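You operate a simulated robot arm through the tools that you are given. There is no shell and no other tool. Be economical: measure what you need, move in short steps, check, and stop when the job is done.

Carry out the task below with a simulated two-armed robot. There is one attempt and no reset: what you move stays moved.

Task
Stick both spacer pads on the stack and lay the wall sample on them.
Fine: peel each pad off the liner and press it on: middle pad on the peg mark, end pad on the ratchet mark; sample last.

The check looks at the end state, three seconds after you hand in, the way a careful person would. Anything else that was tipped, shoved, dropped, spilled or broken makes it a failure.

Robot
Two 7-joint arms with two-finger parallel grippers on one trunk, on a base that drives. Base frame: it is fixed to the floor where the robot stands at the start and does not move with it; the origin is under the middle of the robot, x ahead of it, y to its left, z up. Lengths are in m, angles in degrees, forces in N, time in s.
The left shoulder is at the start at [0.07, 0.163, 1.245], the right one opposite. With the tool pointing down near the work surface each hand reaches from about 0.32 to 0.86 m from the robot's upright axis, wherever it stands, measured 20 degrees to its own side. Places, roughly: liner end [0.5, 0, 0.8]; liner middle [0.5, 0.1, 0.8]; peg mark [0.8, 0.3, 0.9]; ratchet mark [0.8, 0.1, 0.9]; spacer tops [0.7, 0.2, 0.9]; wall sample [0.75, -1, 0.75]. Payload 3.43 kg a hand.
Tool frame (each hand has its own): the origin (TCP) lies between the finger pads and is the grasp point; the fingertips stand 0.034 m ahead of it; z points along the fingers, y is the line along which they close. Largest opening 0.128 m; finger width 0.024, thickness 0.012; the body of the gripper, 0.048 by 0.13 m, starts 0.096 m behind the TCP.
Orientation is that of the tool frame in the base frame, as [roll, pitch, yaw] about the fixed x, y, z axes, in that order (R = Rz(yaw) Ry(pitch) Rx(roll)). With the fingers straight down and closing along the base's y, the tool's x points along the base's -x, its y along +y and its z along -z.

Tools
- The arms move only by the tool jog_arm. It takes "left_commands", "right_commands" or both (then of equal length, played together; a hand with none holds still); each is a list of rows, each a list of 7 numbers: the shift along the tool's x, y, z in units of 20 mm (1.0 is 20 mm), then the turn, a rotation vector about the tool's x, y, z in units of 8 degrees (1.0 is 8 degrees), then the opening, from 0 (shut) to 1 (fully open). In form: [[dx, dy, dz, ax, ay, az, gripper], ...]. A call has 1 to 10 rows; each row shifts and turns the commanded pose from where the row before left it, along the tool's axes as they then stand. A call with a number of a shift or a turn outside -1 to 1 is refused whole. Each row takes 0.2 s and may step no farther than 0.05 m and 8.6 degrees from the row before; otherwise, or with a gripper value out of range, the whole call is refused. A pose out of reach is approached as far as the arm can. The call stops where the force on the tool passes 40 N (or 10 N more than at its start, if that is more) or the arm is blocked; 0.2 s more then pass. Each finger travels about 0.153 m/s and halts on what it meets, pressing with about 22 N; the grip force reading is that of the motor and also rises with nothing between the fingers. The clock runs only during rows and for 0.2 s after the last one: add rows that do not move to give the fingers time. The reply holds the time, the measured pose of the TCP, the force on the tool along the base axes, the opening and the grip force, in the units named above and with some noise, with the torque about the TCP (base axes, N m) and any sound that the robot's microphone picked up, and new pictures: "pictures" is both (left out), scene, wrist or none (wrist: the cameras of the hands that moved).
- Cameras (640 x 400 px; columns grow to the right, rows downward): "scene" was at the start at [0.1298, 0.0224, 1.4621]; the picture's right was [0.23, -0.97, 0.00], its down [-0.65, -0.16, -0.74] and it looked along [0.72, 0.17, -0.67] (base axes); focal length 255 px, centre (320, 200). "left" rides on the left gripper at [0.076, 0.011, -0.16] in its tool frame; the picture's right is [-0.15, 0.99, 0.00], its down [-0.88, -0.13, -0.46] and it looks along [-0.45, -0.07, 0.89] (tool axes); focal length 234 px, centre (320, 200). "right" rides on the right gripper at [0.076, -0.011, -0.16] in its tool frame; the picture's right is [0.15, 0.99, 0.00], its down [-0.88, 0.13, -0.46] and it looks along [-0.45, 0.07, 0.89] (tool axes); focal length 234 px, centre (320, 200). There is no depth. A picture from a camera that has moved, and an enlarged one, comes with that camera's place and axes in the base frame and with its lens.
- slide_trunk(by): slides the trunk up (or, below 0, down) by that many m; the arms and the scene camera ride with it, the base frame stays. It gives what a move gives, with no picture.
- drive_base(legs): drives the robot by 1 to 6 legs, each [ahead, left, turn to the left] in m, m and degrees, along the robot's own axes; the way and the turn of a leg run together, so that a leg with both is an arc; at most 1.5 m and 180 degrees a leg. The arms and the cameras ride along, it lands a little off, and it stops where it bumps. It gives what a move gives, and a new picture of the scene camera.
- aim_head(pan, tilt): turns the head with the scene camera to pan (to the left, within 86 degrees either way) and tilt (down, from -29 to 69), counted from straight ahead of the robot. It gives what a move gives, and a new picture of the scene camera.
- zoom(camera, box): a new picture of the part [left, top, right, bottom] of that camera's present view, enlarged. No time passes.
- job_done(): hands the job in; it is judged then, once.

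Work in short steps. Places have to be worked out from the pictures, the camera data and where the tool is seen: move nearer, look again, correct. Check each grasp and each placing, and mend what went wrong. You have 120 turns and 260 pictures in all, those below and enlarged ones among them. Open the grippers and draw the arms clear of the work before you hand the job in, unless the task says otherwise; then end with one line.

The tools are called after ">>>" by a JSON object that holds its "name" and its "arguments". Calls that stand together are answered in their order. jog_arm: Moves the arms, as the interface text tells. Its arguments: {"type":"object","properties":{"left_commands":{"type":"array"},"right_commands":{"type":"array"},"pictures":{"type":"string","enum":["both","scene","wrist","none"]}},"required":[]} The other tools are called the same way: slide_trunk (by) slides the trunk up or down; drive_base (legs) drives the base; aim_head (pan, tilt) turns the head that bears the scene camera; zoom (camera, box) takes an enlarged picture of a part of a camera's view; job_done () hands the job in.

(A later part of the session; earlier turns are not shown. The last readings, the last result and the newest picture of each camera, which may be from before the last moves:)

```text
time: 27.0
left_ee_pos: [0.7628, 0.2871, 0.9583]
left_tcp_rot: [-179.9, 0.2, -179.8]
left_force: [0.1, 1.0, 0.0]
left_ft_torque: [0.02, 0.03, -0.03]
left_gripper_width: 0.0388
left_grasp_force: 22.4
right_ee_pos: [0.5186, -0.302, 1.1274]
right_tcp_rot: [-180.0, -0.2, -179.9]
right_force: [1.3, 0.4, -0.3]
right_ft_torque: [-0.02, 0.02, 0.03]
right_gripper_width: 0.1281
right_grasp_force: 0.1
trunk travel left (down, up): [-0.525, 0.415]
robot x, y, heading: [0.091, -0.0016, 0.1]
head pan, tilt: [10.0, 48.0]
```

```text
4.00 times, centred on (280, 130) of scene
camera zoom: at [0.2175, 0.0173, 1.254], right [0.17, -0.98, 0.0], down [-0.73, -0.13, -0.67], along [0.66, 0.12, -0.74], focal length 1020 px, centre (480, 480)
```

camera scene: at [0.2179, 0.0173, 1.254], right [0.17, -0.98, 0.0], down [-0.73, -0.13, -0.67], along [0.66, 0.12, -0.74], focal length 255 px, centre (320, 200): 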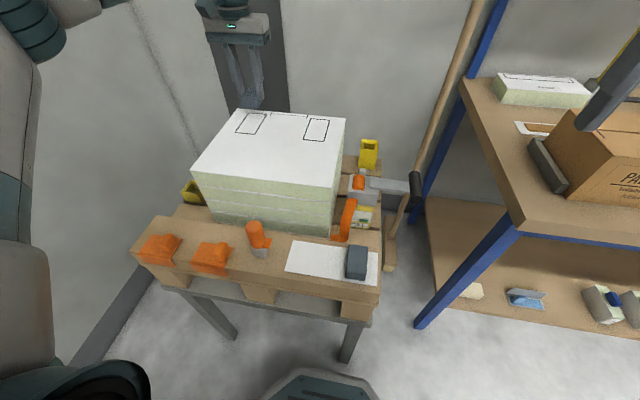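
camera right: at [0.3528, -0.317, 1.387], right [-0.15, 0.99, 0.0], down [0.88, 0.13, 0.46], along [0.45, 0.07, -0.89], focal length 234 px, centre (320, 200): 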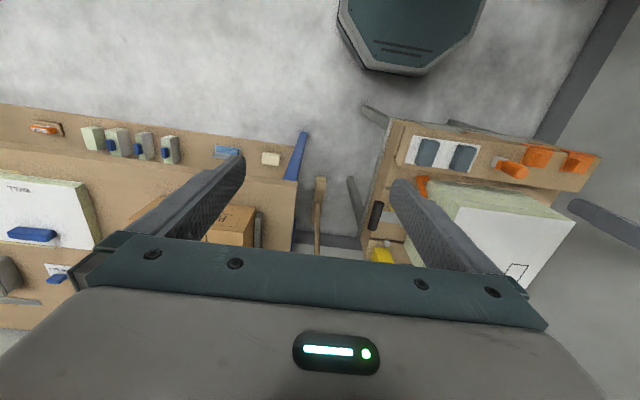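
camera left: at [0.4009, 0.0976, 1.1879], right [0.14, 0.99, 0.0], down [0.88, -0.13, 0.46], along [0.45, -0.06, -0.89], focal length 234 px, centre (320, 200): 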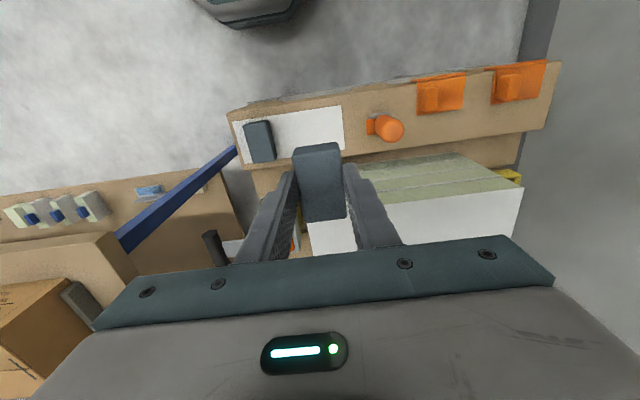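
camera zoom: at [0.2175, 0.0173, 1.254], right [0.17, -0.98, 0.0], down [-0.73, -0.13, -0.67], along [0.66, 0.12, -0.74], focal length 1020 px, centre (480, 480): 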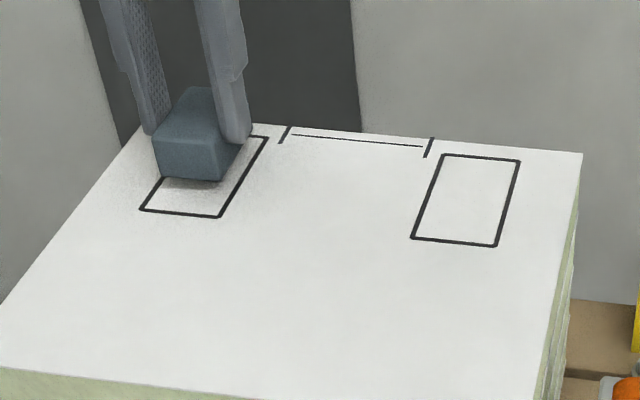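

Pad is centred over the mark. I descend in small steps until contact and press.

>>> {"name": "jog_arm", "arguments": {"left_commands": [[0, 0, 0.3, 0, 0, 0, 0], [0, 0, 0.3, 0, 0, 0, 0], [0, 0, 0.15, 0, 0, 0, 0], [0, 0, 0.1, 0, 0, 0, 0], [0, 0, 0.1, 0, 0, 0, 0], [0, 0, 0.1, 0, 0, 0, 0]], "pictures": "none"}}

>>> {"name": "zoom", "arguments": {"camera": "left", "box": [200, 80, 440, 240]}}

>>> {"name": "zoom", "arguments": {"camera": "scene", "box": [200, 80, 360, 180]}}

```text
time: 28.4
left_ee_pos: [0.7604, 0.288, 0.9407]
left_tcp_rot: [-180.0, 0.3, -179.8]
left_force: [0.8, 2.9, 22.1]
left_ft_torque: [0.08, -0.03, 0.02]
left_gripper_width: 0.0387
left_grasp_force: 21.7
right_ee_pos: [0.5167, -0.3031, 1.1269]
right_tcp_rot: [180.0, 0.2, -179.8]
right_force: [-0.4, 0.1, 0.4]
right_ft_torque: [0.02, -0.02, -0.04]
right_gripper_width: 0.128
right_grasp_force: 0.0
trunk travel left (down, up): [-0.525, 0.415]
robot x, y, heading: [0.089, -0.0014, -0.2]
head pan, tilt: [10.0, 48.0]
```

```text
2.50 times, centred on (320, 160) of left
camera zoom: at [0.6843, 0.2974, 1.1009], right [0.14, 0.99, 0.0], down [0.88, -0.13, 0.46], along [0.46, -0.07, -0.89], focal length 585 px, centre (320, 300)
```

zoom: 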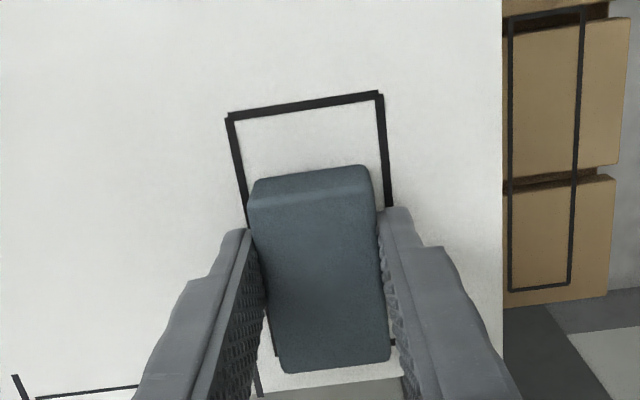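

```text
4.00 times, centred on (280, 130) of scene
camera zoom: at [0.2146, 0.0167, 1.2544], right [0.17, -0.98, 0.0], down [-0.73, -0.13, -0.67], along [0.66, 0.12, -0.74], focal length 1020 px, centre (480, 480)
```

zoom: 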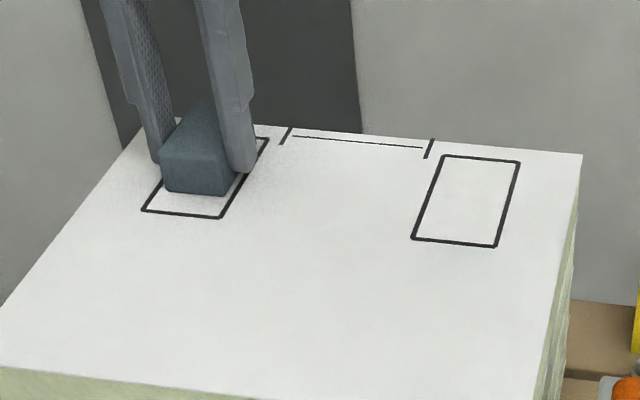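

Contact with 22 N, pad inside the mark. I press slightly harder and hold.

>>> {"name": "jog_arm", "arguments": {"left_commands": [[0, 0, 0.08, 0, 0, 0, 0], [0, 0, 0, 0, 0, 0, 0], [0, 0, 0, 0, 0, 0, 0], [0, 0, 0, 0, 0, 0, 0], [0, 0, 0, 0, 0, 0, 0]], "pictures": "none"}}

```text
time: 29.6
left_ee_pos: [0.7606, 0.2869, 0.9392]
left_tcp_rot: [179.9, 0.3, -180.0]
left_force: [0.1, 1.4, 18.9]
left_ft_torque: [0.02, 0.01, 0.06]
left_gripper_width: 0.0386
left_grasp_force: 21.8
right_ee_pos: [0.5176, -0.3026, 1.1271]
right_tcp_rot: [180.0, 0.0, -179.9]
right_force: [-0.4, -0.8, 0.4]
right_ft_torque: [0.01, -0.01, 0.02]
right_gripper_width: 0.1278
right_grasp_force: 0.0
trunk travel left (down, up): [-0.525, 0.415]
robot x, y, heading: [0.0916, 0.0038, 0.1]
head pan, tilt: [10.0, 48.0]
```

Force is limited by grip slip. I open, rise, and check.

>>> {"name": "jog_arm", "arguments": {"left_commands": [[0, 0, 0, 0, 0, 0, 0.4], [0, 0, 0, 0, 0, 0, 0.6], [0, 0, 0, 0, 0, 0, 0.6], [0, 0, -0.5, 0, 0, 0, 0.6], [0, 0, -1, 0, 0, 0, 0.6], [0, 0, -1, 0, 0, 0, 0.6]], "pictures": "none"}}

>>> {"name": "zoom", "arguments": {"camera": "left", "box": [200, 80, 440, 240]}}

>>> {"name": "zoom", "arguments": {"camera": "scene", "box": [200, 80, 360, 180]}}

```text
time: 31.0
left_ee_pos: [0.7613, 0.2883, 0.9874]
left_tcp_rot: [-180.0, 0.2, -179.8]
left_force: [0.0, -0.7, -1.2]
left_ft_torque: [0.04, 0.0, -0.03]
left_gripper_width: 0.0767
left_grasp_force: 0.1
right_ee_pos: [0.5191, -0.3022, 1.1264]
right_tcp_rot: [179.9, 0.0, 180.0]
right_force: [-0.7, 1.2, -0.4]
right_ft_torque: [0.01, 0.05, -0.01]
right_gripper_width: 0.1281
right_grasp_force: 0.0
trunk travel left (down, up): [-0.525, 0.415]
robot x, y, heading: [0.0882, 0.0001, 0.0]
head pan, tilt: [10.0, 48.0]
```

```text
2.50 times, centred on (320, 160) of left
camera zoom: at [0.6851, 0.2979, 1.1473], right [0.14, 0.99, 0.0], down [0.88, -0.13, 0.46], along [0.45, -0.07, -0.89], focal length 585 px, centre (320, 300)
```

zoom: 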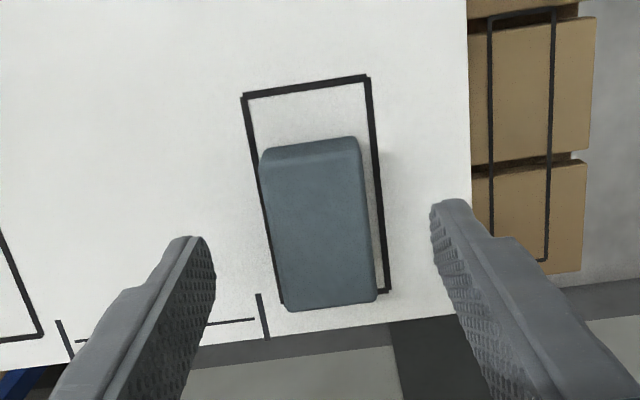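

```text
4.00 times, centred on (280, 130) of scene
camera zoom: at [0.2165, 0.0172, 1.2541], right [0.17, -0.98, 0.0], down [-0.73, -0.13, -0.67], along [0.66, 0.12, -0.74], focal length 1020 px, centre (480, 480)
```

zoom: 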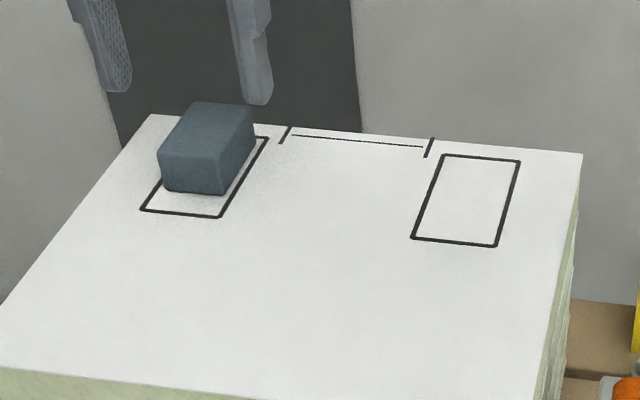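

The pad sits inside the peg mark, centred. I close the fingers and press it from above for a firm bond.

>>> {"name": "jog_arm", "arguments": {"left_commands": [[0, 0, 0, 0, 0, 0, 0.3], [0, 0, 0, 0, 0, 0, 0], [0, 0, 0, 0, 0, 0, 0], [-0.1, 0, 0.5, 0, 0, 0, 0], [0, 0, 0.5, 0, 0, 0, 0], [0, 0, 0.2, 0, 0, 0, 0], [0, 0, 0.1, 0, 0, 0, 0], [0, 0, 0.1, 0, 0, 0, 0], [0, 0, 0.1, 0, 0, 0, 0], [0, 0, 0.1, 0, 0, 0, 0]], "pictures": "none"}}

>>> {"name": "jog_arm", "arguments": {"left_commands": [[0, 0, 0.1, 0, 0, 0, 0], [0, 0, 0.1, 0, 0, 0, 0], [0, 0, 0, 0, 0, 0, 0], [0, 0, 0, 0, 0, 0, 0]], "pictures": "none"}}

```text
time: 33.4
left_ee_pos: [0.7634, 0.288, 0.9613]
left_tcp_rot: [-179.9, 0.7, -179.8]
left_force: [-6.5, 0.0, 15.0]
left_ft_torque: [0.0, 0.34, 0.01]
left_gripper_width: 0.0
left_grasp_force: 22.5
right_ee_pos: [0.5174, -0.3024, 1.1273]
right_tcp_rot: [-179.9, 0.1, 180.0]
right_force: [0.5, 0.4, 0.3]
right_ft_torque: [0.03, -0.04, 0.04]
right_gripper_width: 0.1282
right_grasp_force: 0.1
trunk travel left (down, up): [-0.525, 0.415]
robot x, y, heading: [0.0968, 0.0033, 0.0]
head pan, tilt: [10.0, 48.0]
stopped in row 10 (left hand): the force on the tool passed its limit at 42 N (the readings are from after the stop); the commanded pose is now the measured one
```

```text
time: 34.1
left_ee_pos: [0.7646, 0.2882, 0.9622]
left_tcp_rot: [-179.8, 1.0, -179.8]
left_force: [-9.8, -0.4, 19.6]
left_ft_torque: [-0.02, 0.49, 0.0]
left_gripper_width: 0.0002
left_grasp_force: 22.1
right_ee_pos: [0.5164, -0.3022, 1.127]
right_tcp_rot: [179.9, 0.1, -179.9]
right_force: [0.3, 0.4, -0.4]
right_ft_torque: [-0.02, 0.02, 0.01]
right_gripper_width: 0.1279
right_grasp_force: 0.0
trunk travel left (down, up): [-0.525, 0.415]
robot x, y, heading: [0.0902, -0.0004, 0.2]
head pan, tilt: [10.0, 48.0]
stopped in row 3 (left hand): the force on the tool passed its limit at 42 N (the readings are from after the stop); the commanded pose is now the measured one
```

Pressed at 42 N. I lift off and check.

>>> {"name": "jog_arm", "arguments": {"left_commands": [[0, 0, -0.3, 0, 0, 0, 0], [0, 0, -1, 0, 0, 0, 0], [0, 0, -1, 0, 0, 0, 0], [0.5, 0, -1, 0, 0, 0, 0.3], [0.5, 0, -1, 0, 0, 0, 0.6]], "pictures": "none"}}

>>> {"name": "zoom", "arguments": {"camera": "left", "box": [160, 80, 480, 280]}}

>>> {"name": "zoom", "arguments": {"camera": "scene", "box": [120, 80, 400, 300]}}

```text
time: 35.3
left_ee_pos: [0.7445, 0.2886, 1.044]
left_tcp_rot: [-179.9, 1.0, -179.8]
left_force: [-0.3, 0.3, 0.2]
left_ft_torque: [0.01, -0.03, -0.01]
left_gripper_width: 0.0768
left_grasp_force: 0.1
right_ee_pos: [0.5179, -0.3018, 1.1263]
right_tcp_rot: [180.0, -0.1, -179.9]
right_force: [-0.9, 0.3, 0.7]
right_ft_torque: [0.0, -0.01, 0.02]
right_gripper_width: 0.1279
right_grasp_force: 0.1
trunk travel left (down, up): [-0.525, 0.415]
robot x, y, heading: [0.0896, -0.0029, 0.1]
head pan, tilt: [10.0, 48.0]
```

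```text
2.00 times, centred on (320, 180) of left
camera zoom: at [0.6662, 0.298, 1.2033], right [0.14, 0.99, 0.0], down [0.87, -0.13, 0.47], along [0.47, -0.07, -0.88], focal length 468 px, centre (320, 240)
```

zoom: 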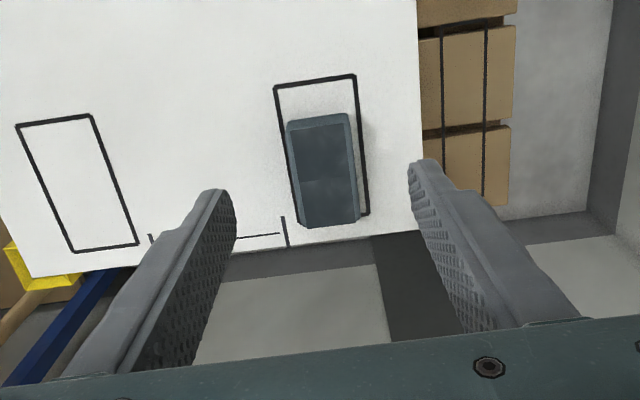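

```text
1.82 times, centred on (260, 190) of scene
camera zoom: at [0.2161, 0.0172, 1.2541], right [0.17, -0.98, 0.0], down [-0.73, -0.13, -0.67], along [0.66, 0.12, -0.74], focal length 464 px, centre (429, 218)
```

zoom: 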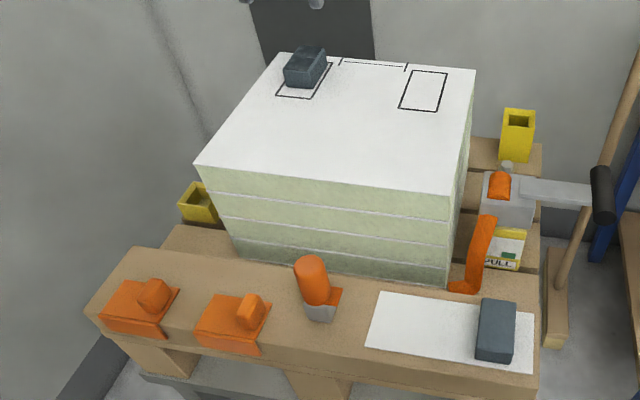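

The pad looks a bit different on top now; I look closer.

>>> {"name": "zoom", "arguments": {"camera": "left", "box": [280, 100, 380, 210]}}

>>> {"name": "zoom", "arguments": {"camera": "scene", "box": [220, 90, 340, 150]}}

```text
3.64 times, centred on (330, 155) of left
camera zoom: at [0.6662, 0.298, 1.2033], right [0.14, 0.99, 0.0], down [0.87, -0.13, 0.47], along [0.47, -0.07, -0.88], focal length 852 px, centre (284, 364)
```

zoom: 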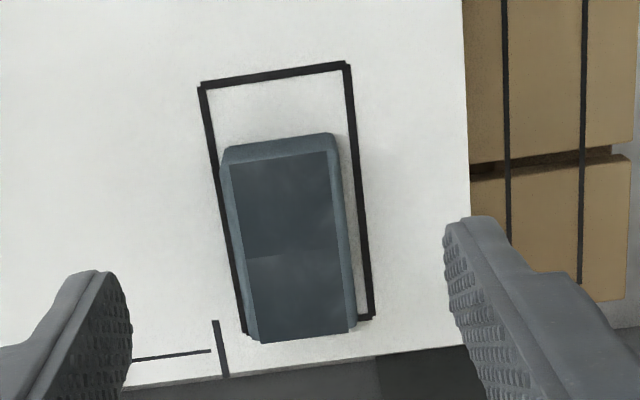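

```text
5.33 times, centred on (280, 120) of scene
camera zoom: at [0.2161, 0.0172, 1.2541], right [0.17, -0.98, 0.0], down [-0.73, -0.13, -0.67], along [0.66, 0.12, -0.74], focal length 1360 px, centre (533, 627)
```

zoom: 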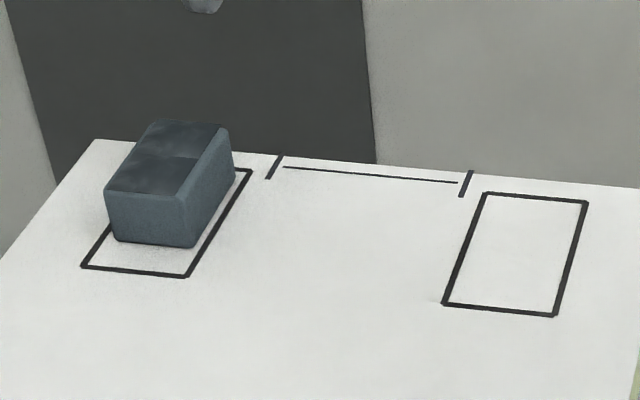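

The pad is seated, entirely inside the peg mark. Now I drive back-right for the end pad.

>>> {"name": "drive_base", "arguments": {"legs": [[-0.2, -0.19, 0]]}}

```text
time: 37.3
left_ee_pos: [0.5457, 0.098, 1.0444]
left_tcp_rot: [-179.9, 0.9, -179.7]
left_force: [-0.5, 0.3, 0.1]
left_ft_torque: [0.02, -0.03, -0.04]
left_gripper_width: 0.0769
left_grasp_force: 0.1
right_ee_pos: [0.3212, -0.4925, 1.1265]
right_tcp_rot: [-180.0, 0.0, -179.7]
right_force: [0.4, 0.4, 1.0]
right_ft_torque: [0.02, -0.03, -0.03]
right_gripper_width: 0.1282
right_grasp_force: 0.1
trunk travel left (down, up): [-0.525, 0.415]
robot x, y, heading: [-0.1055, -0.1946, 0.3]
head pan, tilt: [10.0, 48.0]
camera scene: at [0.0176, -0.1746, 1.2541], right [0.18, -0.98, 0.0], down [-0.73, -0.13, -0.67], along [0.66, 0.12, -0.74], focal length 255 px, centre (320, 200)
```

scene: 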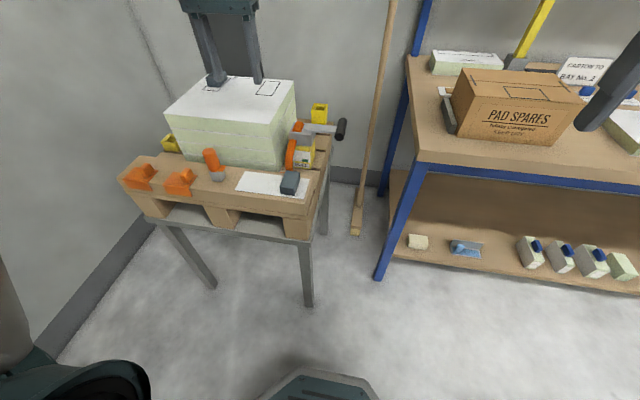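

Approach above the end pad.

>>> {"name": "jog_arm", "arguments": {"left_commands": [[0.73, -0.9, 0.6, 0, 0.11, 0, 0.62], [0.73, -0.9, 0.6, 0, 0, 0, 0.62], [0.73, -0.9, 0.6, 0, 0, 0, 0.62], [0.73, -0.9, 0.6, 0, 0, 0, 0.62], [0.72, -0.9, 0.8, 0, 0, 0, 0.62], [0, -0.9, 1, 0, 0, 0, 0.62], [0, 0, 1, 0, 0, 0, 0.62]], "pictures": "none"}}

>>> {"name": "zoom", "arguments": {"camera": "left", "box": [200, 80, 440, 240]}}

>>> {"name": "zoom", "arguments": {"camera": "scene", "box": [200, 100, 360, 210]}}

```text
time: 38.9
left_ee_pos: [0.4736, -0.0103, 0.9396]
left_tcp_rot: [-179.7, 0.2, -179.6]
left_force: [0.1, 0.3, -0.5]
left_ft_torque: [-0.02, 0.03, 0.03]
left_gripper_width: 0.0794
left_grasp_force: 0.0
right_ee_pos: [0.3226, -0.4933, 1.1267]
right_tcp_rot: [180.0, 0.0, -179.7]
right_force: [-0.4, -0.7, 0.1]
right_ft_torque: [0.02, -0.01, 0.02]
right_gripper_width: 0.128
right_grasp_force: 0.0
trunk travel left (down, up): [-0.525, 0.415]
robot x, y, heading: [-0.1074, -0.1921, 0.3]
head pan, tilt: [10.0, 48.0]
```

```text
2.50 times, centred on (320, 160) of left
camera zoom: at [0.3973, -0.0008, 1.0998], right [0.14, 0.99, 0.0], down [0.88, -0.12, 0.46], along [0.45, -0.07, -0.89], focal length 585 px, centre (320, 300)
```

zoom: 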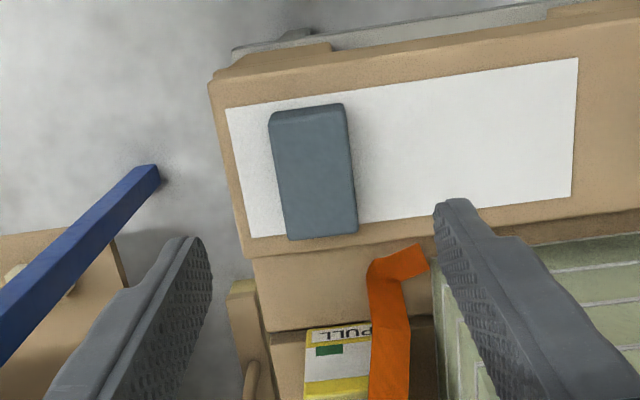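

```text
3.64 times, centred on (280, 155) of scene
camera zoom: at [0.0176, -0.1742, 1.2542], right [0.18, -0.98, 0.0], down [-0.73, -0.13, -0.67], along [0.66, 0.12, -0.74], focal length 927 px, centre (466, 364)
```

zoom: 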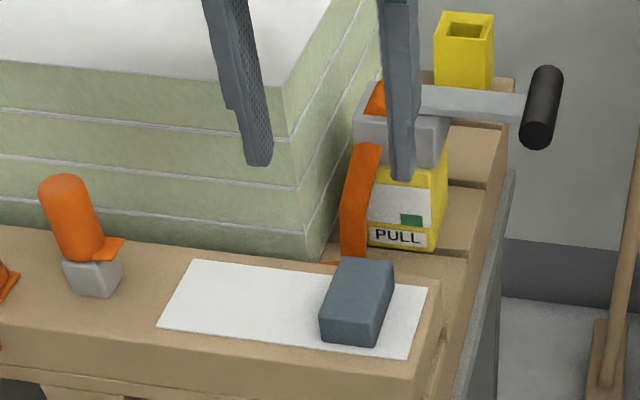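

End pad centre is near (0.474, -0.014). I descend and straddle it.

>>> {"name": "jog_arm", "arguments": {"left_commands": [[0, -0.19, 0.9, 0, 0, 0, 0.62], [0, 0, 1, 0, 0, 0, 0.62], [0, 0, 1, 0, 0, 0, 0.62], [0, 0, 1, 0, 0, 0, 0.62], [0, 0, 1, 0, 0, 0, 0.62], [0, 0, 0.95, 0, 0, 0, 0.62]], "pictures": "none"}}

>>> {"name": "zoom", "arguments": {"camera": "left", "box": [200, 80, 440, 240]}}

>>> {"name": "zoom", "arguments": {"camera": "scene", "box": [200, 100, 360, 210]}}

```text
time: 40.3
left_ee_pos: [0.472, -0.0114, 0.8238]
left_tcp_rot: [-179.7, 0.2, -179.6]
left_force: [0.6, -0.1, 0.0]
left_ft_torque: [0.01, -0.01, -0.03]
left_gripper_width: 0.0793
left_grasp_force: 0.0
left hand out of reach, approached as far as the arm can: row 6
right_ee_pos: [0.3221, -0.4935, 1.1265]
right_tcp_rot: [-180.0, 0.0, -179.7]
right_force: [-0.7, -0.2, 0.2]
right_ft_torque: [0.02, 0.01, 0.01]
right_gripper_width: 0.1281
right_grasp_force: 0.0
trunk travel left (down, up): [-0.525, 0.415]
robot x, y, heading: [-0.11, -0.1888, 0.1]
head pan, tilt: [10.0, 48.0]
```

```text
2.50 times, centred on (320, 160) of left
camera zoom: at [0.3962, -0.0012, 0.9841], right [0.14, 0.99, 0.0], down [0.88, -0.12, 0.46], along [0.45, -0.07, -0.89], focal length 585 px, centre (320, 300)
```

zoom: 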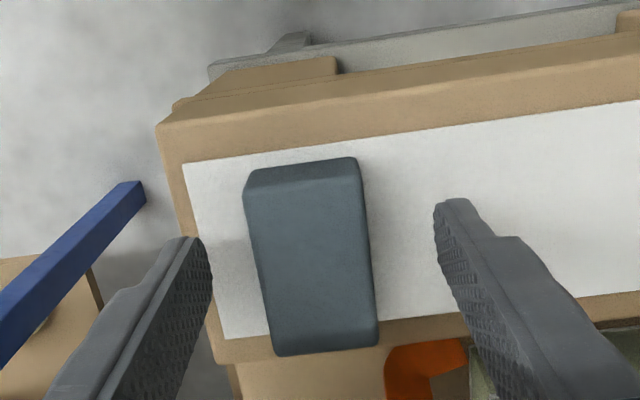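

```text
3.64 times, centred on (280, 155) of scene
camera zoom: at [0.0179, -0.1743, 1.2541], right [0.18, -0.98, 0.0], down [-0.73, -0.13, -0.67], along [0.66, 0.12, -0.74], focal length 927 px, centre (466, 364)
```

zoom: 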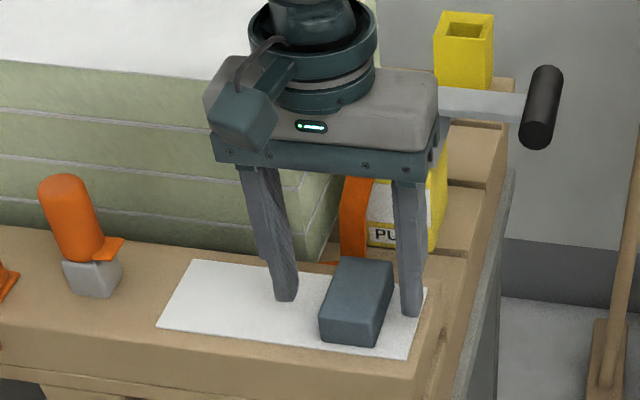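

Positioned as before; close on the pad.

>>> {"name": "jog_arm", "arguments": {"left_commands": [[0, -0.12, 0, 0, 0, 0, 0.45], [0, 0, 0, 0, 0, 0, 0.35], [0, 0, 0, 0, 0, 0, 0.2], [0, 0, 0, 0, 0, 0, 0], [0, 0, 0, 0, 0, 0, 0]], "pictures": "none"}}

>>> {"name": "jog_arm", "arguments": {"left_commands": [[0, 0, -0.15, 0, 0.25, 0, 0], [0, 0, -0.15, 0, 0.25, 0, 0], [0, 0, -0.15, 0, 0.25, 0, 0], [0, 0, -0.2, 0, 0.25, 0, 0], [0, 0, -0.3, 0, 0, 0, 0]], "pictures": "none"}}

>>> {"name": "zoom", "arguments": {"camera": "scene", "box": [200, 100, 360, 210]}}

```text
time: 41.5
left_ee_pos: [0.4713, -0.0125, 0.8255]
left_tcp_rot: [-179.8, 0.3, -179.6]
left_force: [0.2, -0.1, -0.2]
left_ft_torque: [-0.01, 0.0, -0.04]
left_gripper_width: 0.0389
left_grasp_force: 22.1
right_ee_pos: [0.3215, -0.4942, 1.1272]
right_tcp_rot: [-179.9, 0.0, -179.7]
right_force: [0.4, -0.5, 0.4]
right_ft_torque: [-0.02, 0.03, 0.02]
right_gripper_width: 0.1281
right_grasp_force: 0.1
trunk travel left (down, up): [-0.525, 0.415]
robot x, y, heading: [-0.1056, -0.1918, 0.3]
head pan, tilt: [10.0, 48.0]
heard: snap
```

```text
time: 42.7
left_ee_pos: [0.4645, -0.0021, 0.8475]
left_tcp_rot: [-179.9, -8.0, -179.6]
left_force: [-0.8, 0.2, -0.7]
left_ft_torque: [0.03, 0.0, 0.02]
left_gripper_width: 0.0386
left_grasp_force: 21.7
left hand out of reach, approached as far as the arm can: row 1, 2, 3, 4
right_ee_pos: [0.3206, -0.4929, 1.1256]
right_tcp_rot: [180.0, 0.0, -179.7]
right_force: [-0.2, 0.0, 0.2]
right_ft_torque: [0.02, 0.02, 0.01]
right_gripper_width: 0.1281
right_grasp_force: 0.0
trunk travel left (down, up): [-0.525, 0.415]
robot x, y, heading: [-0.1107, -0.1893, 0.5]
head pan, tilt: [10.0, 48.0]
```

```text
3.64 times, centred on (280, 155) of scene
camera zoom: at [0.0178, -0.1745, 1.2541], right [0.18, -0.98, 0.0], down [-0.73, -0.13, -0.67], along [0.66, 0.12, -0.74], focal length 927 px, centre (466, 364)
```

zoom: 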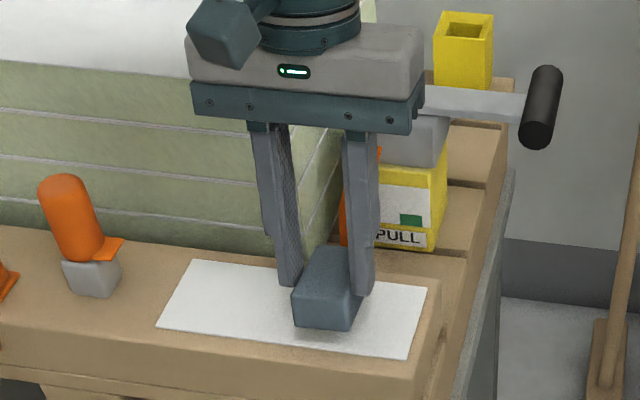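

Second pad is off the liner and the liner stayed put. Level and lift it well above the stack.

>>> {"name": "jog_arm", "arguments": {"left_commands": [[0, 0, -0.8, 0, -0.25, 0, 0], [0, 0, -0.8, 0, -0.25, 0, 0], [0, 0, -0.8, 0, -0.25, 0, 0], [0, 0, -0.8, 0, -0.25, 0, 0], [0, 0, -1, 0, 0, 0, 0], [0, 0, -1, 0, 0, 0, 0], [0, 0, -1, 0, 0, 0, 0], [0, 0, -1, 0, 0, 0, 0], [0, 0, -1, 0, 0, 0, 0], [0, 0, -1, 0, 0, 0, 0]], "pictures": "wrist"}}

```text
time: 44.9
left_ee_pos: [0.4715, -0.0019, 1.0328]
left_tcp_rot: [-179.8, 0.2, -179.6]
left_force: [-0.4, -0.4, 0.7]
left_ft_torque: [-0.01, -0.01, -0.01]
left_gripper_width: 0.0383
left_grasp_force: 22.0
right_ee_pos: [0.3215, -0.4927, 1.126]
right_tcp_rot: [180.0, 0.0, -179.6]
right_force: [0.1, -0.4, -0.3]
right_ft_torque: [0.01, -0.01, 0.02]
right_gripper_width: 0.1279
right_grasp_force: 0.1
trunk travel left (down, up): [-0.525, 0.415]
robot x, y, heading: [-0.1064, -0.1912, 0.4]
head pan, tilt: [10.0, 48.0]
camera left: at [0.3946, 0.0091, 1.1928], right [0.14, 0.99, 0.0], down [0.88, -0.12, 0.46], along [0.45, -0.07, -0.89], focal length 234 px, centre (320, 200)
```

left: 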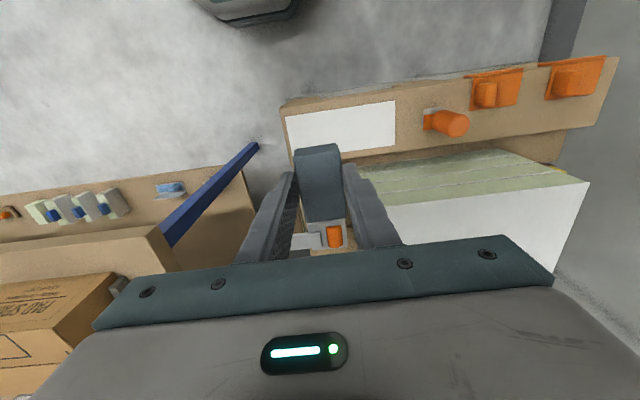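

Drive so the ratchet mark is in reach.

>>> {"name": "drive_base", "arguments": {"legs": [[0.2, 0.1, 0]]}}

>>> {"name": "zoom", "arguments": {"camera": "scene", "box": [180, 80, 380, 205]}}

```text
time: 46.6
left_ee_pos: [0.6709, 0.099, 1.0334]
left_tcp_rot: [-179.8, 0.1, -179.9]
left_force: [0.6, 0.3, -2.1]
left_ft_torque: [0.01, 0.01, 0.01]
left_gripper_width: 0.0385
left_grasp_force: 21.6
right_ee_pos: [0.5205, -0.3928, 1.1268]
right_tcp_rot: [-180.0, 0.0, -179.9]
right_force: [0.1, 0.1, 0.1]
right_ft_torque: [-0.01, 0.01, 0.01]
right_gripper_width: 0.1281
right_grasp_force: 0.0
trunk travel left (down, up): [-0.525, 0.415]
robot x, y, heading: [0.0908, -0.0895, 0.1]
head pan, tilt: [10.0, 48.0]
camera scene: at [0.2177, -0.0731, 1.254], right [0.17, -0.98, 0.0], down [-0.73, -0.13, -0.67], along [0.66, 0.12, -0.74], focal length 255 px, centre (320, 200)
```

scene: 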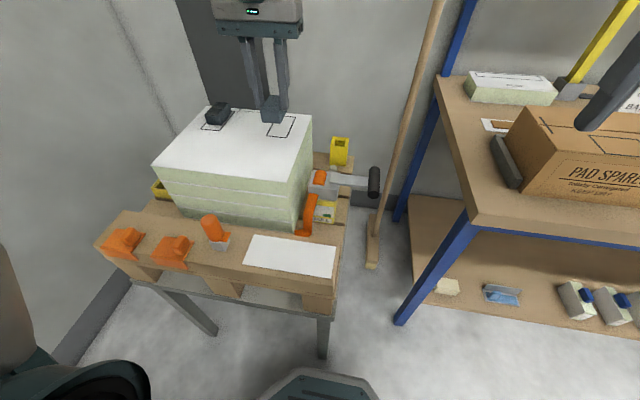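

```text
3.20 times, centred on (280, 142) of scene
camera zoom: at [0.2177, -0.0731, 1.254], right [0.17, -0.98, 0.0], down [-0.73, -0.13, -0.67], along [0.66, 0.12, -0.74], focal length 816 px, centre (448, 384)
```

zoom: 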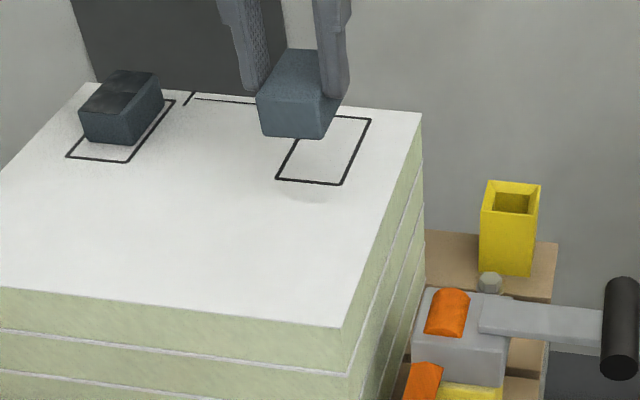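

Move above the ratchet mark, then verify in the wrist view.

>>> {"name": "jog_arm", "arguments": {"left_commands": [[-0.88, 0.18, 0.6, 0, 0, 0, 0], [-0.88, 0.18, 0.6, 0, 0, 0, 0], [-0.88, 0.18, 0.6, 0, 0, 0, 0], [-0.88, 0.18, 0.6, 0, 0, 0, 0], [-0.88, 0.18, 0.6, 0, 0, 0, 0], [0, 0, 0.75, 0, 0, 0, 0]], "pictures": "none"}}

>>> {"name": "zoom", "arguments": {"camera": "left", "box": [200, 80, 440, 240]}}

>>> {"name": "zoom", "arguments": {"camera": "scene", "box": [180, 80, 380, 205]}}

```text
time: 48.0
left_ee_pos: [0.753, 0.122, 0.9576]
left_tcp_rot: [-179.8, 0.2, -179.8]
left_force: [0.5, 0.4, -0.4]
left_ft_torque: [0.01, 0.02, -0.02]
left_gripper_width: 0.0385
left_grasp_force: 21.9
left hand out of reach, approached as far as the arm can: row 5
right_ee_pos: [0.5191, -0.3929, 1.1253]
right_tcp_rot: [180.0, 0.0, -179.9]
right_force: [-0.3, 0.0, -0.2]
right_ft_torque: [0.03, -0.03, -0.03]
right_gripper_width: 0.128
right_grasp_force: 0.1
trunk travel left (down, up): [-0.525, 0.415]
robot x, y, heading: [0.0913, -0.0877, 0.2]
head pan, tilt: [10.0, 48.0]
```

```text
2.50 times, centred on (320, 160) of left
camera zoom: at [0.6768, 0.1337, 1.1168], right [0.14, 0.99, 0.0], down [0.88, -0.13, 0.46], along [0.45, -0.07, -0.89], focal length 585 px, centre (320, 300)
```

zoom: 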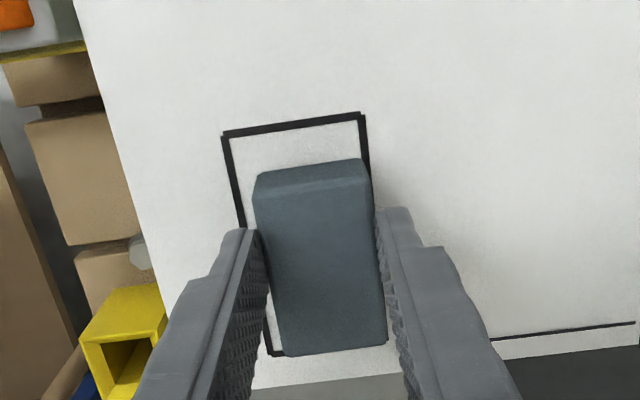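

```text
3.20 times, centred on (280, 142) of scene
camera zoom: at [0.2177, -0.0733, 1.254], right [0.17, -0.98, 0.0], down [-0.73, -0.13, -0.67], along [0.66, 0.12, -0.74], focal length 816 px, centre (448, 384)
```

zoom: 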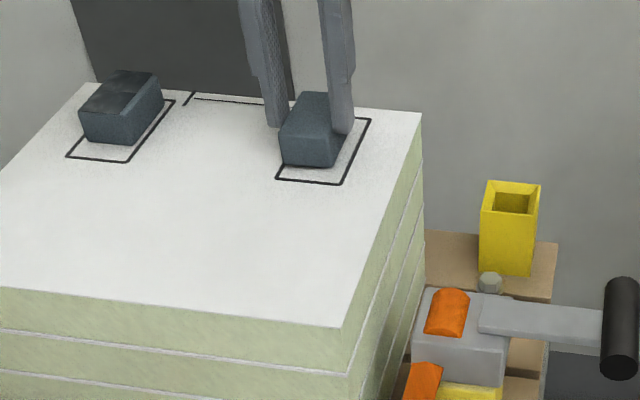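

Mark centre is at (0.763, 0.118); the pad needs about +8 mm in x and -4 mm in y. I make the correction.

>>> {"name": "jog_arm", "arguments": {"left_commands": [[-0.2, -0.1, 0, 0, 0, 0, 0], [-0.2, -0.1, 0, 0, 0, 0, 0], [0, 0, 0, 0, 0, 0, 0]], "pictures": "none"}}

>>> {"name": "zoom", "arguments": {"camera": "left", "box": [200, 80, 440, 240]}}

```text
time: 48.8
left_ee_pos: [0.7519, 0.1228, 0.9559]
left_tcp_rot: [-179.7, 0.1, -179.8]
left_force: [0.2, -0.9, -0.3]
left_ft_torque: [0.0, 0.0, 0.0]
left_gripper_width: 0.0388
left_grasp_force: 22.1
left hand out of reach, approached as far as the arm can: row 1, 2
right_ee_pos: [0.5195, -0.3931, 1.1255]
right_tcp_rot: [-180.0, 0.1, -179.9]
right_force: [-0.2, -0.5, -0.2]
right_ft_torque: [0.02, 0.01, 0.03]
right_gripper_width: 0.1284
right_grasp_force: 0.0
trunk travel left (down, up): [-0.525, 0.415]
robot x, y, heading: [0.0922, -0.0902, 0.1]
head pan, tilt: [10.0, 48.0]
```

```text
2.50 times, centred on (320, 160) of left
camera zoom: at [0.6762, 0.1336, 1.1173], right [0.14, 0.99, 0.0], down [0.88, -0.13, 0.46], along [0.45, -0.07, -0.89], focal length 585 px, centre (320, 300)
```

zoom: 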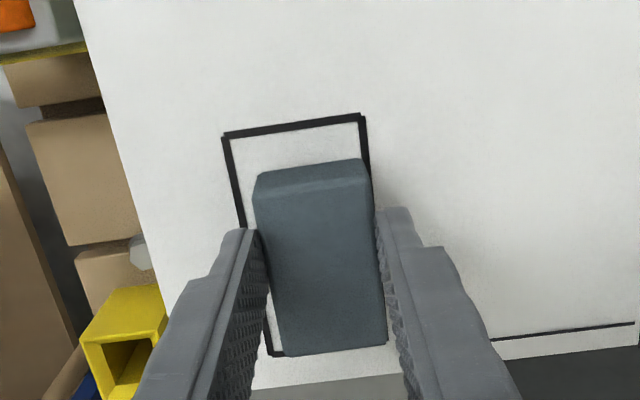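

Still out of reach at this angle. I raise slightly and shift the robot right so the mark lies more to its left.

>>> {"name": "jog_arm", "arguments": {"left_commands": [[0, 0, -1, 0, 0, 0, 0]], "pictures": "none"}}

>>> {"name": "drive_base", "arguments": {"legs": [[0.0, -0.08, 0]]}}

```text
time: 49.2
left_ee_pos: [0.7511, 0.1229, 0.978]
left_tcp_rot: [-179.8, 0.2, -179.8]
left_force: [-0.2, -0.7, -0.5]
left_ft_torque: [-0.02, -0.03, 0.02]
left_gripper_width: 0.0387
left_grasp_force: 22.2
right_ee_pos: [0.5197, -0.3942, 1.1267]
right_tcp_rot: [180.0, -0.1, -179.9]
right_force: [1.1, -0.2, 0.4]
right_ft_torque: [-0.02, 0.02, 0.0]
right_gripper_width: 0.1278
right_grasp_force: 0.1
trunk travel left (down, up): [-0.525, 0.415]
robot x, y, heading: [0.0899, -0.0906, 0.2]
head pan, tilt: [10.0, 48.0]
```

```text
time: 50.2
left_ee_pos: [0.7513, 0.0438, 0.9772]
left_tcp_rot: [-179.8, 0.2, -179.8]
left_force: [0.6, -0.6, -0.1]
left_ft_torque: [0.01, 0.05, 0.01]
left_gripper_width: 0.0383
left_grasp_force: 22.1
right_ee_pos: [0.5183, -0.4736, 1.1257]
right_tcp_rot: [179.9, 0.0, -180.0]
right_force: [0.7, 0.0, 0.1]
right_ft_torque: [0.03, 0.03, -0.01]
right_gripper_width: 0.1278
right_grasp_force: 0.0
trunk travel left (down, up): [-0.525, 0.415]
robot x, y, heading: [0.0872, -0.1708, 0.1]
head pan, tilt: [10.0, 48.0]
camera scene: at [0.2173, -0.1541, 1.2541], right [0.17, -0.98, 0.0], down [-0.73, -0.13, -0.67], along [0.66, 0.12, -0.74], focal length 255 px, centre (320, 200)
```

scene: 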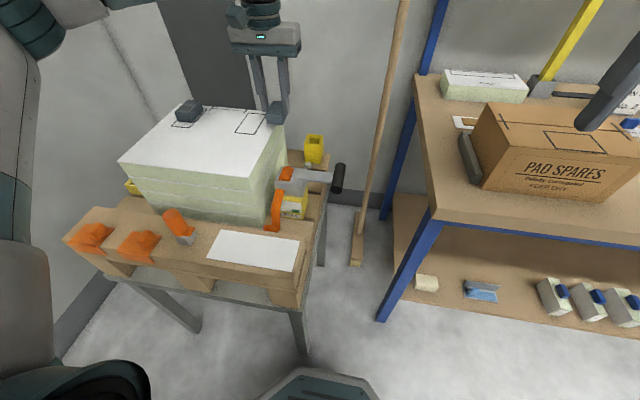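

Move back over the mark.

>>> {"name": "jog_arm", "arguments": {"left_commands": [[-0.12, 0.93, 0, 0, 0, 0, 0], [-0.12, 0.93, 0, 0, 0, 0, 0], [-0.12, 0.93, 0, 0, 0, 0, 0], [-0.12, 0.93, 0.5, 0, 0, 0, 0], [0, 0, 0.5, 0, 0, 0, 0]], "pictures": "none"}}

>>> {"name": "zoom", "arguments": {"camera": "left", "box": [200, 80, 440, 240]}}

```text
time: 51.4
left_ee_pos: [0.7613, 0.1181, 0.9575]
left_tcp_rot: [-179.9, 0.2, -179.7]
left_force: [0.2, -0.2, -0.9]
left_ft_torque: [-0.06, -0.02, 0.01]
left_gripper_width: 0.0388
left_grasp_force: 21.5
right_ee_pos: [0.5188, -0.473, 1.1254]
right_tcp_rot: [-180.0, 0.0, 180.0]
right_force: [0.4, -0.7, 0.1]
right_ft_torque: [-0.01, 0.02, -0.01]
right_gripper_width: 0.1281
right_grasp_force: 0.1
trunk travel left (down, up): [-0.525, 0.415]
robot x, y, heading: [0.0908, -0.1666, -0.0]
head pan, tilt: [10.0, 48.0]
```

```text
2.50 times, centred on (320, 160) of left
camera zoom: at [0.6853, 0.1281, 1.1169], right [0.14, 0.99, 0.0], down [0.88, -0.13, 0.46], along [0.45, -0.07, -0.89], focal length 585 px, centre (320, 300)
```

zoom: 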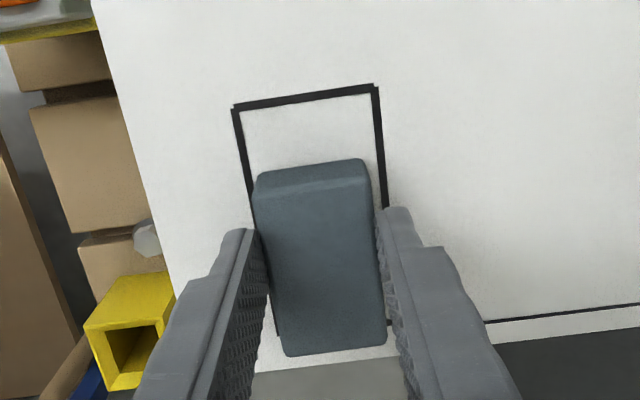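

Aligned. Descend and press.

>>> {"name": "jog_arm", "arguments": {"left_commands": [[0.1, 0, 0.3, 0, 0, 0, 0], [0, 0, 0.3, 0, 0, 0, 0], [0, 0, 0.15, 0, 0, 0, 0], [0, 0, 0.1, 0, 0, 0, 0], [0, 0, 0.1, 0, 0, 0, 0], [0, 0, 0.1, 0, 0, 0, 0], [0, 0, 0, 0, 0, 0, 0], [0, 0, 0, 0, 0, 0, 0]], "pictures": "none"}}

>>> {"name": "zoom", "arguments": {"camera": "left", "box": [200, 80, 440, 240]}}

>>> {"name": "zoom", "arguments": {"camera": "scene", "box": [150, 80, 350, 205]}}

```text
time: 53.2
left_ee_pos: [0.7577, 0.1164, 0.9374]
left_tcp_rot: [-179.7, 0.4, -179.9]
left_force: [0.5, -0.3, 20.8]
left_ft_torque: [0.04, 0.0, 0.01]
left_gripper_width: 0.0388
left_grasp_force: 21.8
right_ee_pos: [0.5181, -0.4743, 1.1269]
right_tcp_rot: [179.9, 0.1, 180.0]
right_force: [-0.1, 0.2, 0.1]
right_ft_torque: [0.01, -0.01, 0.04]
right_gripper_width: 0.128
right_grasp_force: 0.0
trunk travel left (down, up): [-0.525, 0.415]
robot x, y, heading: [0.0904, -0.1719, 0.3]
head pan, tilt: [10.0, 48.0]
```

```text
2.50 times, centred on (320, 160) of left
camera zoom: at [0.6812, 0.1273, 1.0974], right [0.14, 0.99, 0.0], down [0.88, -0.13, 0.46], along [0.46, -0.07, -0.89], focal length 585 px, centre (320, 300)
```

zoom: 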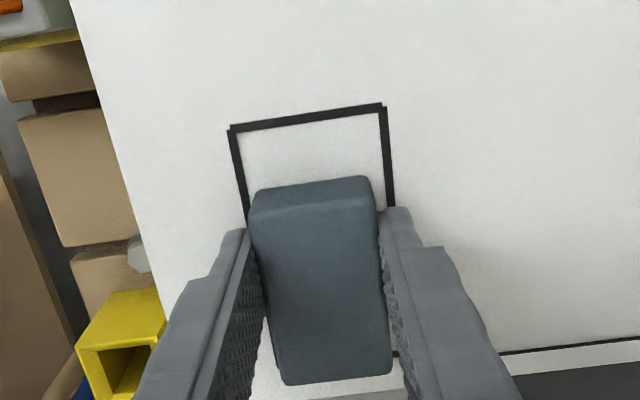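

```text
3.20 times, centred on (250, 142) of scene
camera zoom: at [0.215, -0.1542, 1.2544], right [0.17, -0.98, 0.0], down [-0.73, -0.13, -0.67], along [0.66, 0.12, -0.74], focal length 816 px, centre (544, 384)
```

zoom: 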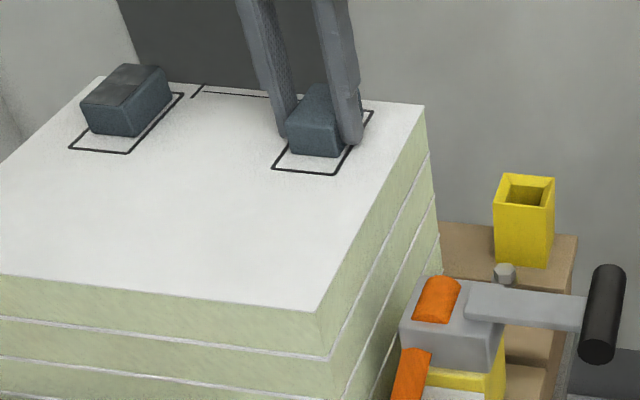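

Seated. Open and rise, then look.

>>> {"name": "jog_arm", "arguments": {"left_commands": [[0, 0, 0, 0, 0, 0, 0.4], [0, 0, 0, 0, 0, 0, 0.6], [0, 0, 0, 0, 0, 0, 0.6], [0, 0, -0.5, 0, 0, 0, 0.6], [0, 0, -1, 0, 0, 0, 0.6], [0, 0, -1, 0, 0, 0, 0.6]], "pictures": "none"}}

>>> {"name": "zoom", "arguments": {"camera": "left", "box": [200, 80, 440, 240]}}

```text
time: 54.6
left_ee_pos: [0.7594, 0.1185, 0.9863]
left_tcp_rot: [-179.8, 0.2, -179.8]
left_force: [-0.7, 0.7, -0.8]
left_ft_torque: [0.03, 0.02, -0.02]
left_gripper_width: 0.0767
left_grasp_force: 0.1
right_ee_pos: [0.519, -0.4735, 1.1257]
right_tcp_rot: [180.0, 0.0, -180.0]
right_force: [-0.3, -0.1, 0.2]
right_ft_torque: [0.03, 0.01, 0.01]
right_gripper_width: 0.1281
right_grasp_force: 0.1
trunk travel left (down, up): [-0.525, 0.415]
robot x, y, heading: [0.0884, -0.1723, 0.3]
head pan, tilt: [10.0, 48.0]
```

```text
2.50 times, centred on (320, 160) of left
camera zoom: at [0.6826, 0.1289, 1.146], right [0.14, 0.99, 0.0], down [0.88, -0.13, 0.46], along [0.45, -0.07, -0.89], focal length 585 px, centre (320, 300)
```

zoom: 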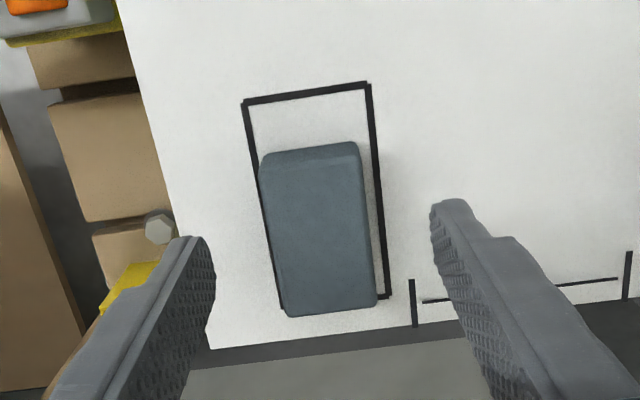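

Same good placement as the first. Press from above with closed fingers.

>>> {"name": "jog_arm", "arguments": {"left_commands": [[0, 0, 0, 0, 0, 0, 0.3], [0, 0, 0, 0, 0, 0, 0], [0, 0, 0, 0, 0, 0, 0], [-0.15, 0, 0.5, 0, 0, 0, 0], [0, 0, 0.5, 0, 0, 0, 0], [0, 0, 0.1, 0, 0, 0, 0], [0, 0, 0.1, 0, 0, 0, 0], [0, 0, 0.1, 0, 0, 0, 0], [0, 0, 0.1, 0, 0, 0, 0], [0, 0, 0.1, 0, 0, 0, 0]], "pictures": "none"}}

>>> {"name": "jog_arm", "arguments": {"left_commands": [[0, 0, 0.1, 0, 0, 0, 0], [0, 0, 0.05, 0, 0, 0, 0], [0, 0, 0, 0, 0, 0, 0], [0, 0, 0, 0, 0, 0, 0]], "pictures": "none"}}

>>> {"name": "jog_arm", "arguments": {"left_commands": [[0, 0, -0.3, 0, 0, 0, 0], [0, 0, -1, 0, 0, 0, 0], [0, 0, -1, 0, 0, 0, 0], [0.5, 0, -1, 0, 0, 0, 0.3], [0.5, 0, -1, 0, 0, 0, 0.6]], "pictures": "none"}}

>>> {"name": "zoom", "arguments": {"camera": "left", "box": [240, 80, 440, 230]}}

>>> {"name": "zoom", "arguments": {"camera": "scene", "box": [120, 80, 360, 280]}}

```text
time: 56.8
left_ee_pos: [0.7621, 0.1169, 0.9627]
left_tcp_rot: [-179.8, 0.6, -179.9]
left_force: [6.0, 6.2, 33.5]
left_ft_torque: [0.22, -0.03, -0.07]
left_gripper_width: 0.0
left_grasp_force: 22.5
right_ee_pos: [0.5179, -0.4718, 1.1284]
right_tcp_rot: [-180.0, 0.1, -179.9]
right_force: [-0.4, 0.7, 0.2]
right_ft_torque: [-0.01, 0.0, 0.0]
right_gripper_width: 0.1281
right_grasp_force: 0.0
trunk travel left (down, up): [-0.525, 0.415]
robot x, y, heading: [0.0915, -0.1681, 0.2]
head pan, tilt: [10.0, 48.0]
```

```text
time: 57.2
left_ee_pos: [0.7619, 0.1173, 0.9607]
left_tcp_rot: [-179.8, 0.9, -179.7]
left_force: [-8.1, 0.2, 16.5]
left_ft_torque: [0.01, 0.37, -0.03]
left_gripper_width: 0.0
left_grasp_force: 21.8
right_ee_pos: [0.5169, -0.4742, 1.1263]
right_tcp_rot: [180.0, 0.1, -180.0]
right_force: [0.3, -0.7, 1.1]
right_ft_torque: [-0.03, -0.01, 0.0]
right_gripper_width: 0.128
right_grasp_force: 0.0
trunk travel left (down, up): [-0.525, 0.415]
robot x, y, heading: [0.0915, -0.1666, 0.0]
head pan, tilt: [10.0, 48.0]
stopped in row 1 (left hand): the force on the tool passed its limit at 47 N (the readings are from after the stop); the commanded pose is now the measured one
```

```text
time: 58.4
left_ee_pos: [0.7423, 0.1187, 1.0453]
left_tcp_rot: [-179.7, 0.7, -179.8]
left_force: [0.2, 0.4, -0.3]
left_ft_torque: [0.01, 0.0, 0.02]
left_gripper_width: 0.0768
left_grasp_force: 0.0
right_ee_pos: [0.5184, -0.4731, 1.1271]
right_tcp_rot: [180.0, -0.1, 179.9]
right_force: [-0.8, 0.3, 0.0]
right_ft_torque: [0.03, -0.02, -0.01]
right_gripper_width: 0.128
right_grasp_force: 0.1
trunk travel left (down, up): [-0.525, 0.415]
robot x, y, heading: [0.0858, -0.1697, 0.0]
head pan, tilt: [10.0, 48.0]
```

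```text
2.67 times, centred on (340, 155) of left
camera zoom: at [0.6646, 0.129, 1.2046], right [0.14, 0.99, 0.0], down [0.88, -0.12, 0.47], along [0.46, -0.07, -0.88], focal length 624 px, centre (267, 320)
```

zoom: 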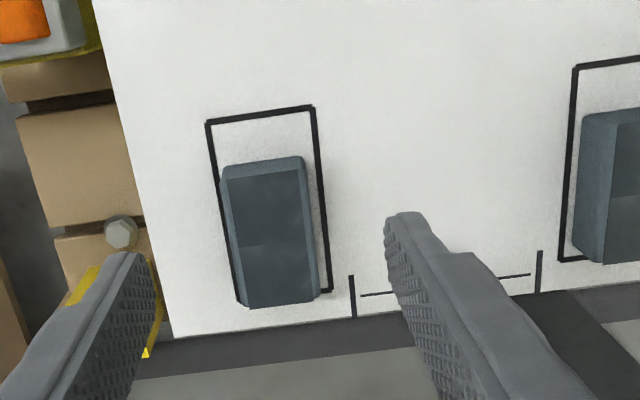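

```text
2.00 times, centred on (240, 180) of scene
camera zoom: at [0.2167, -0.1532, 1.2541], right [0.17, -0.98, 0.0], down [-0.73, -0.13, -0.67], along [0.66, 0.12, -0.74], focal length 510 px, centre (480, 240)
```

zoom: 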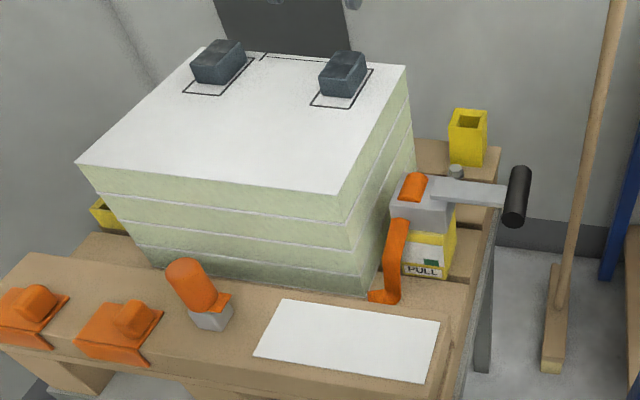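

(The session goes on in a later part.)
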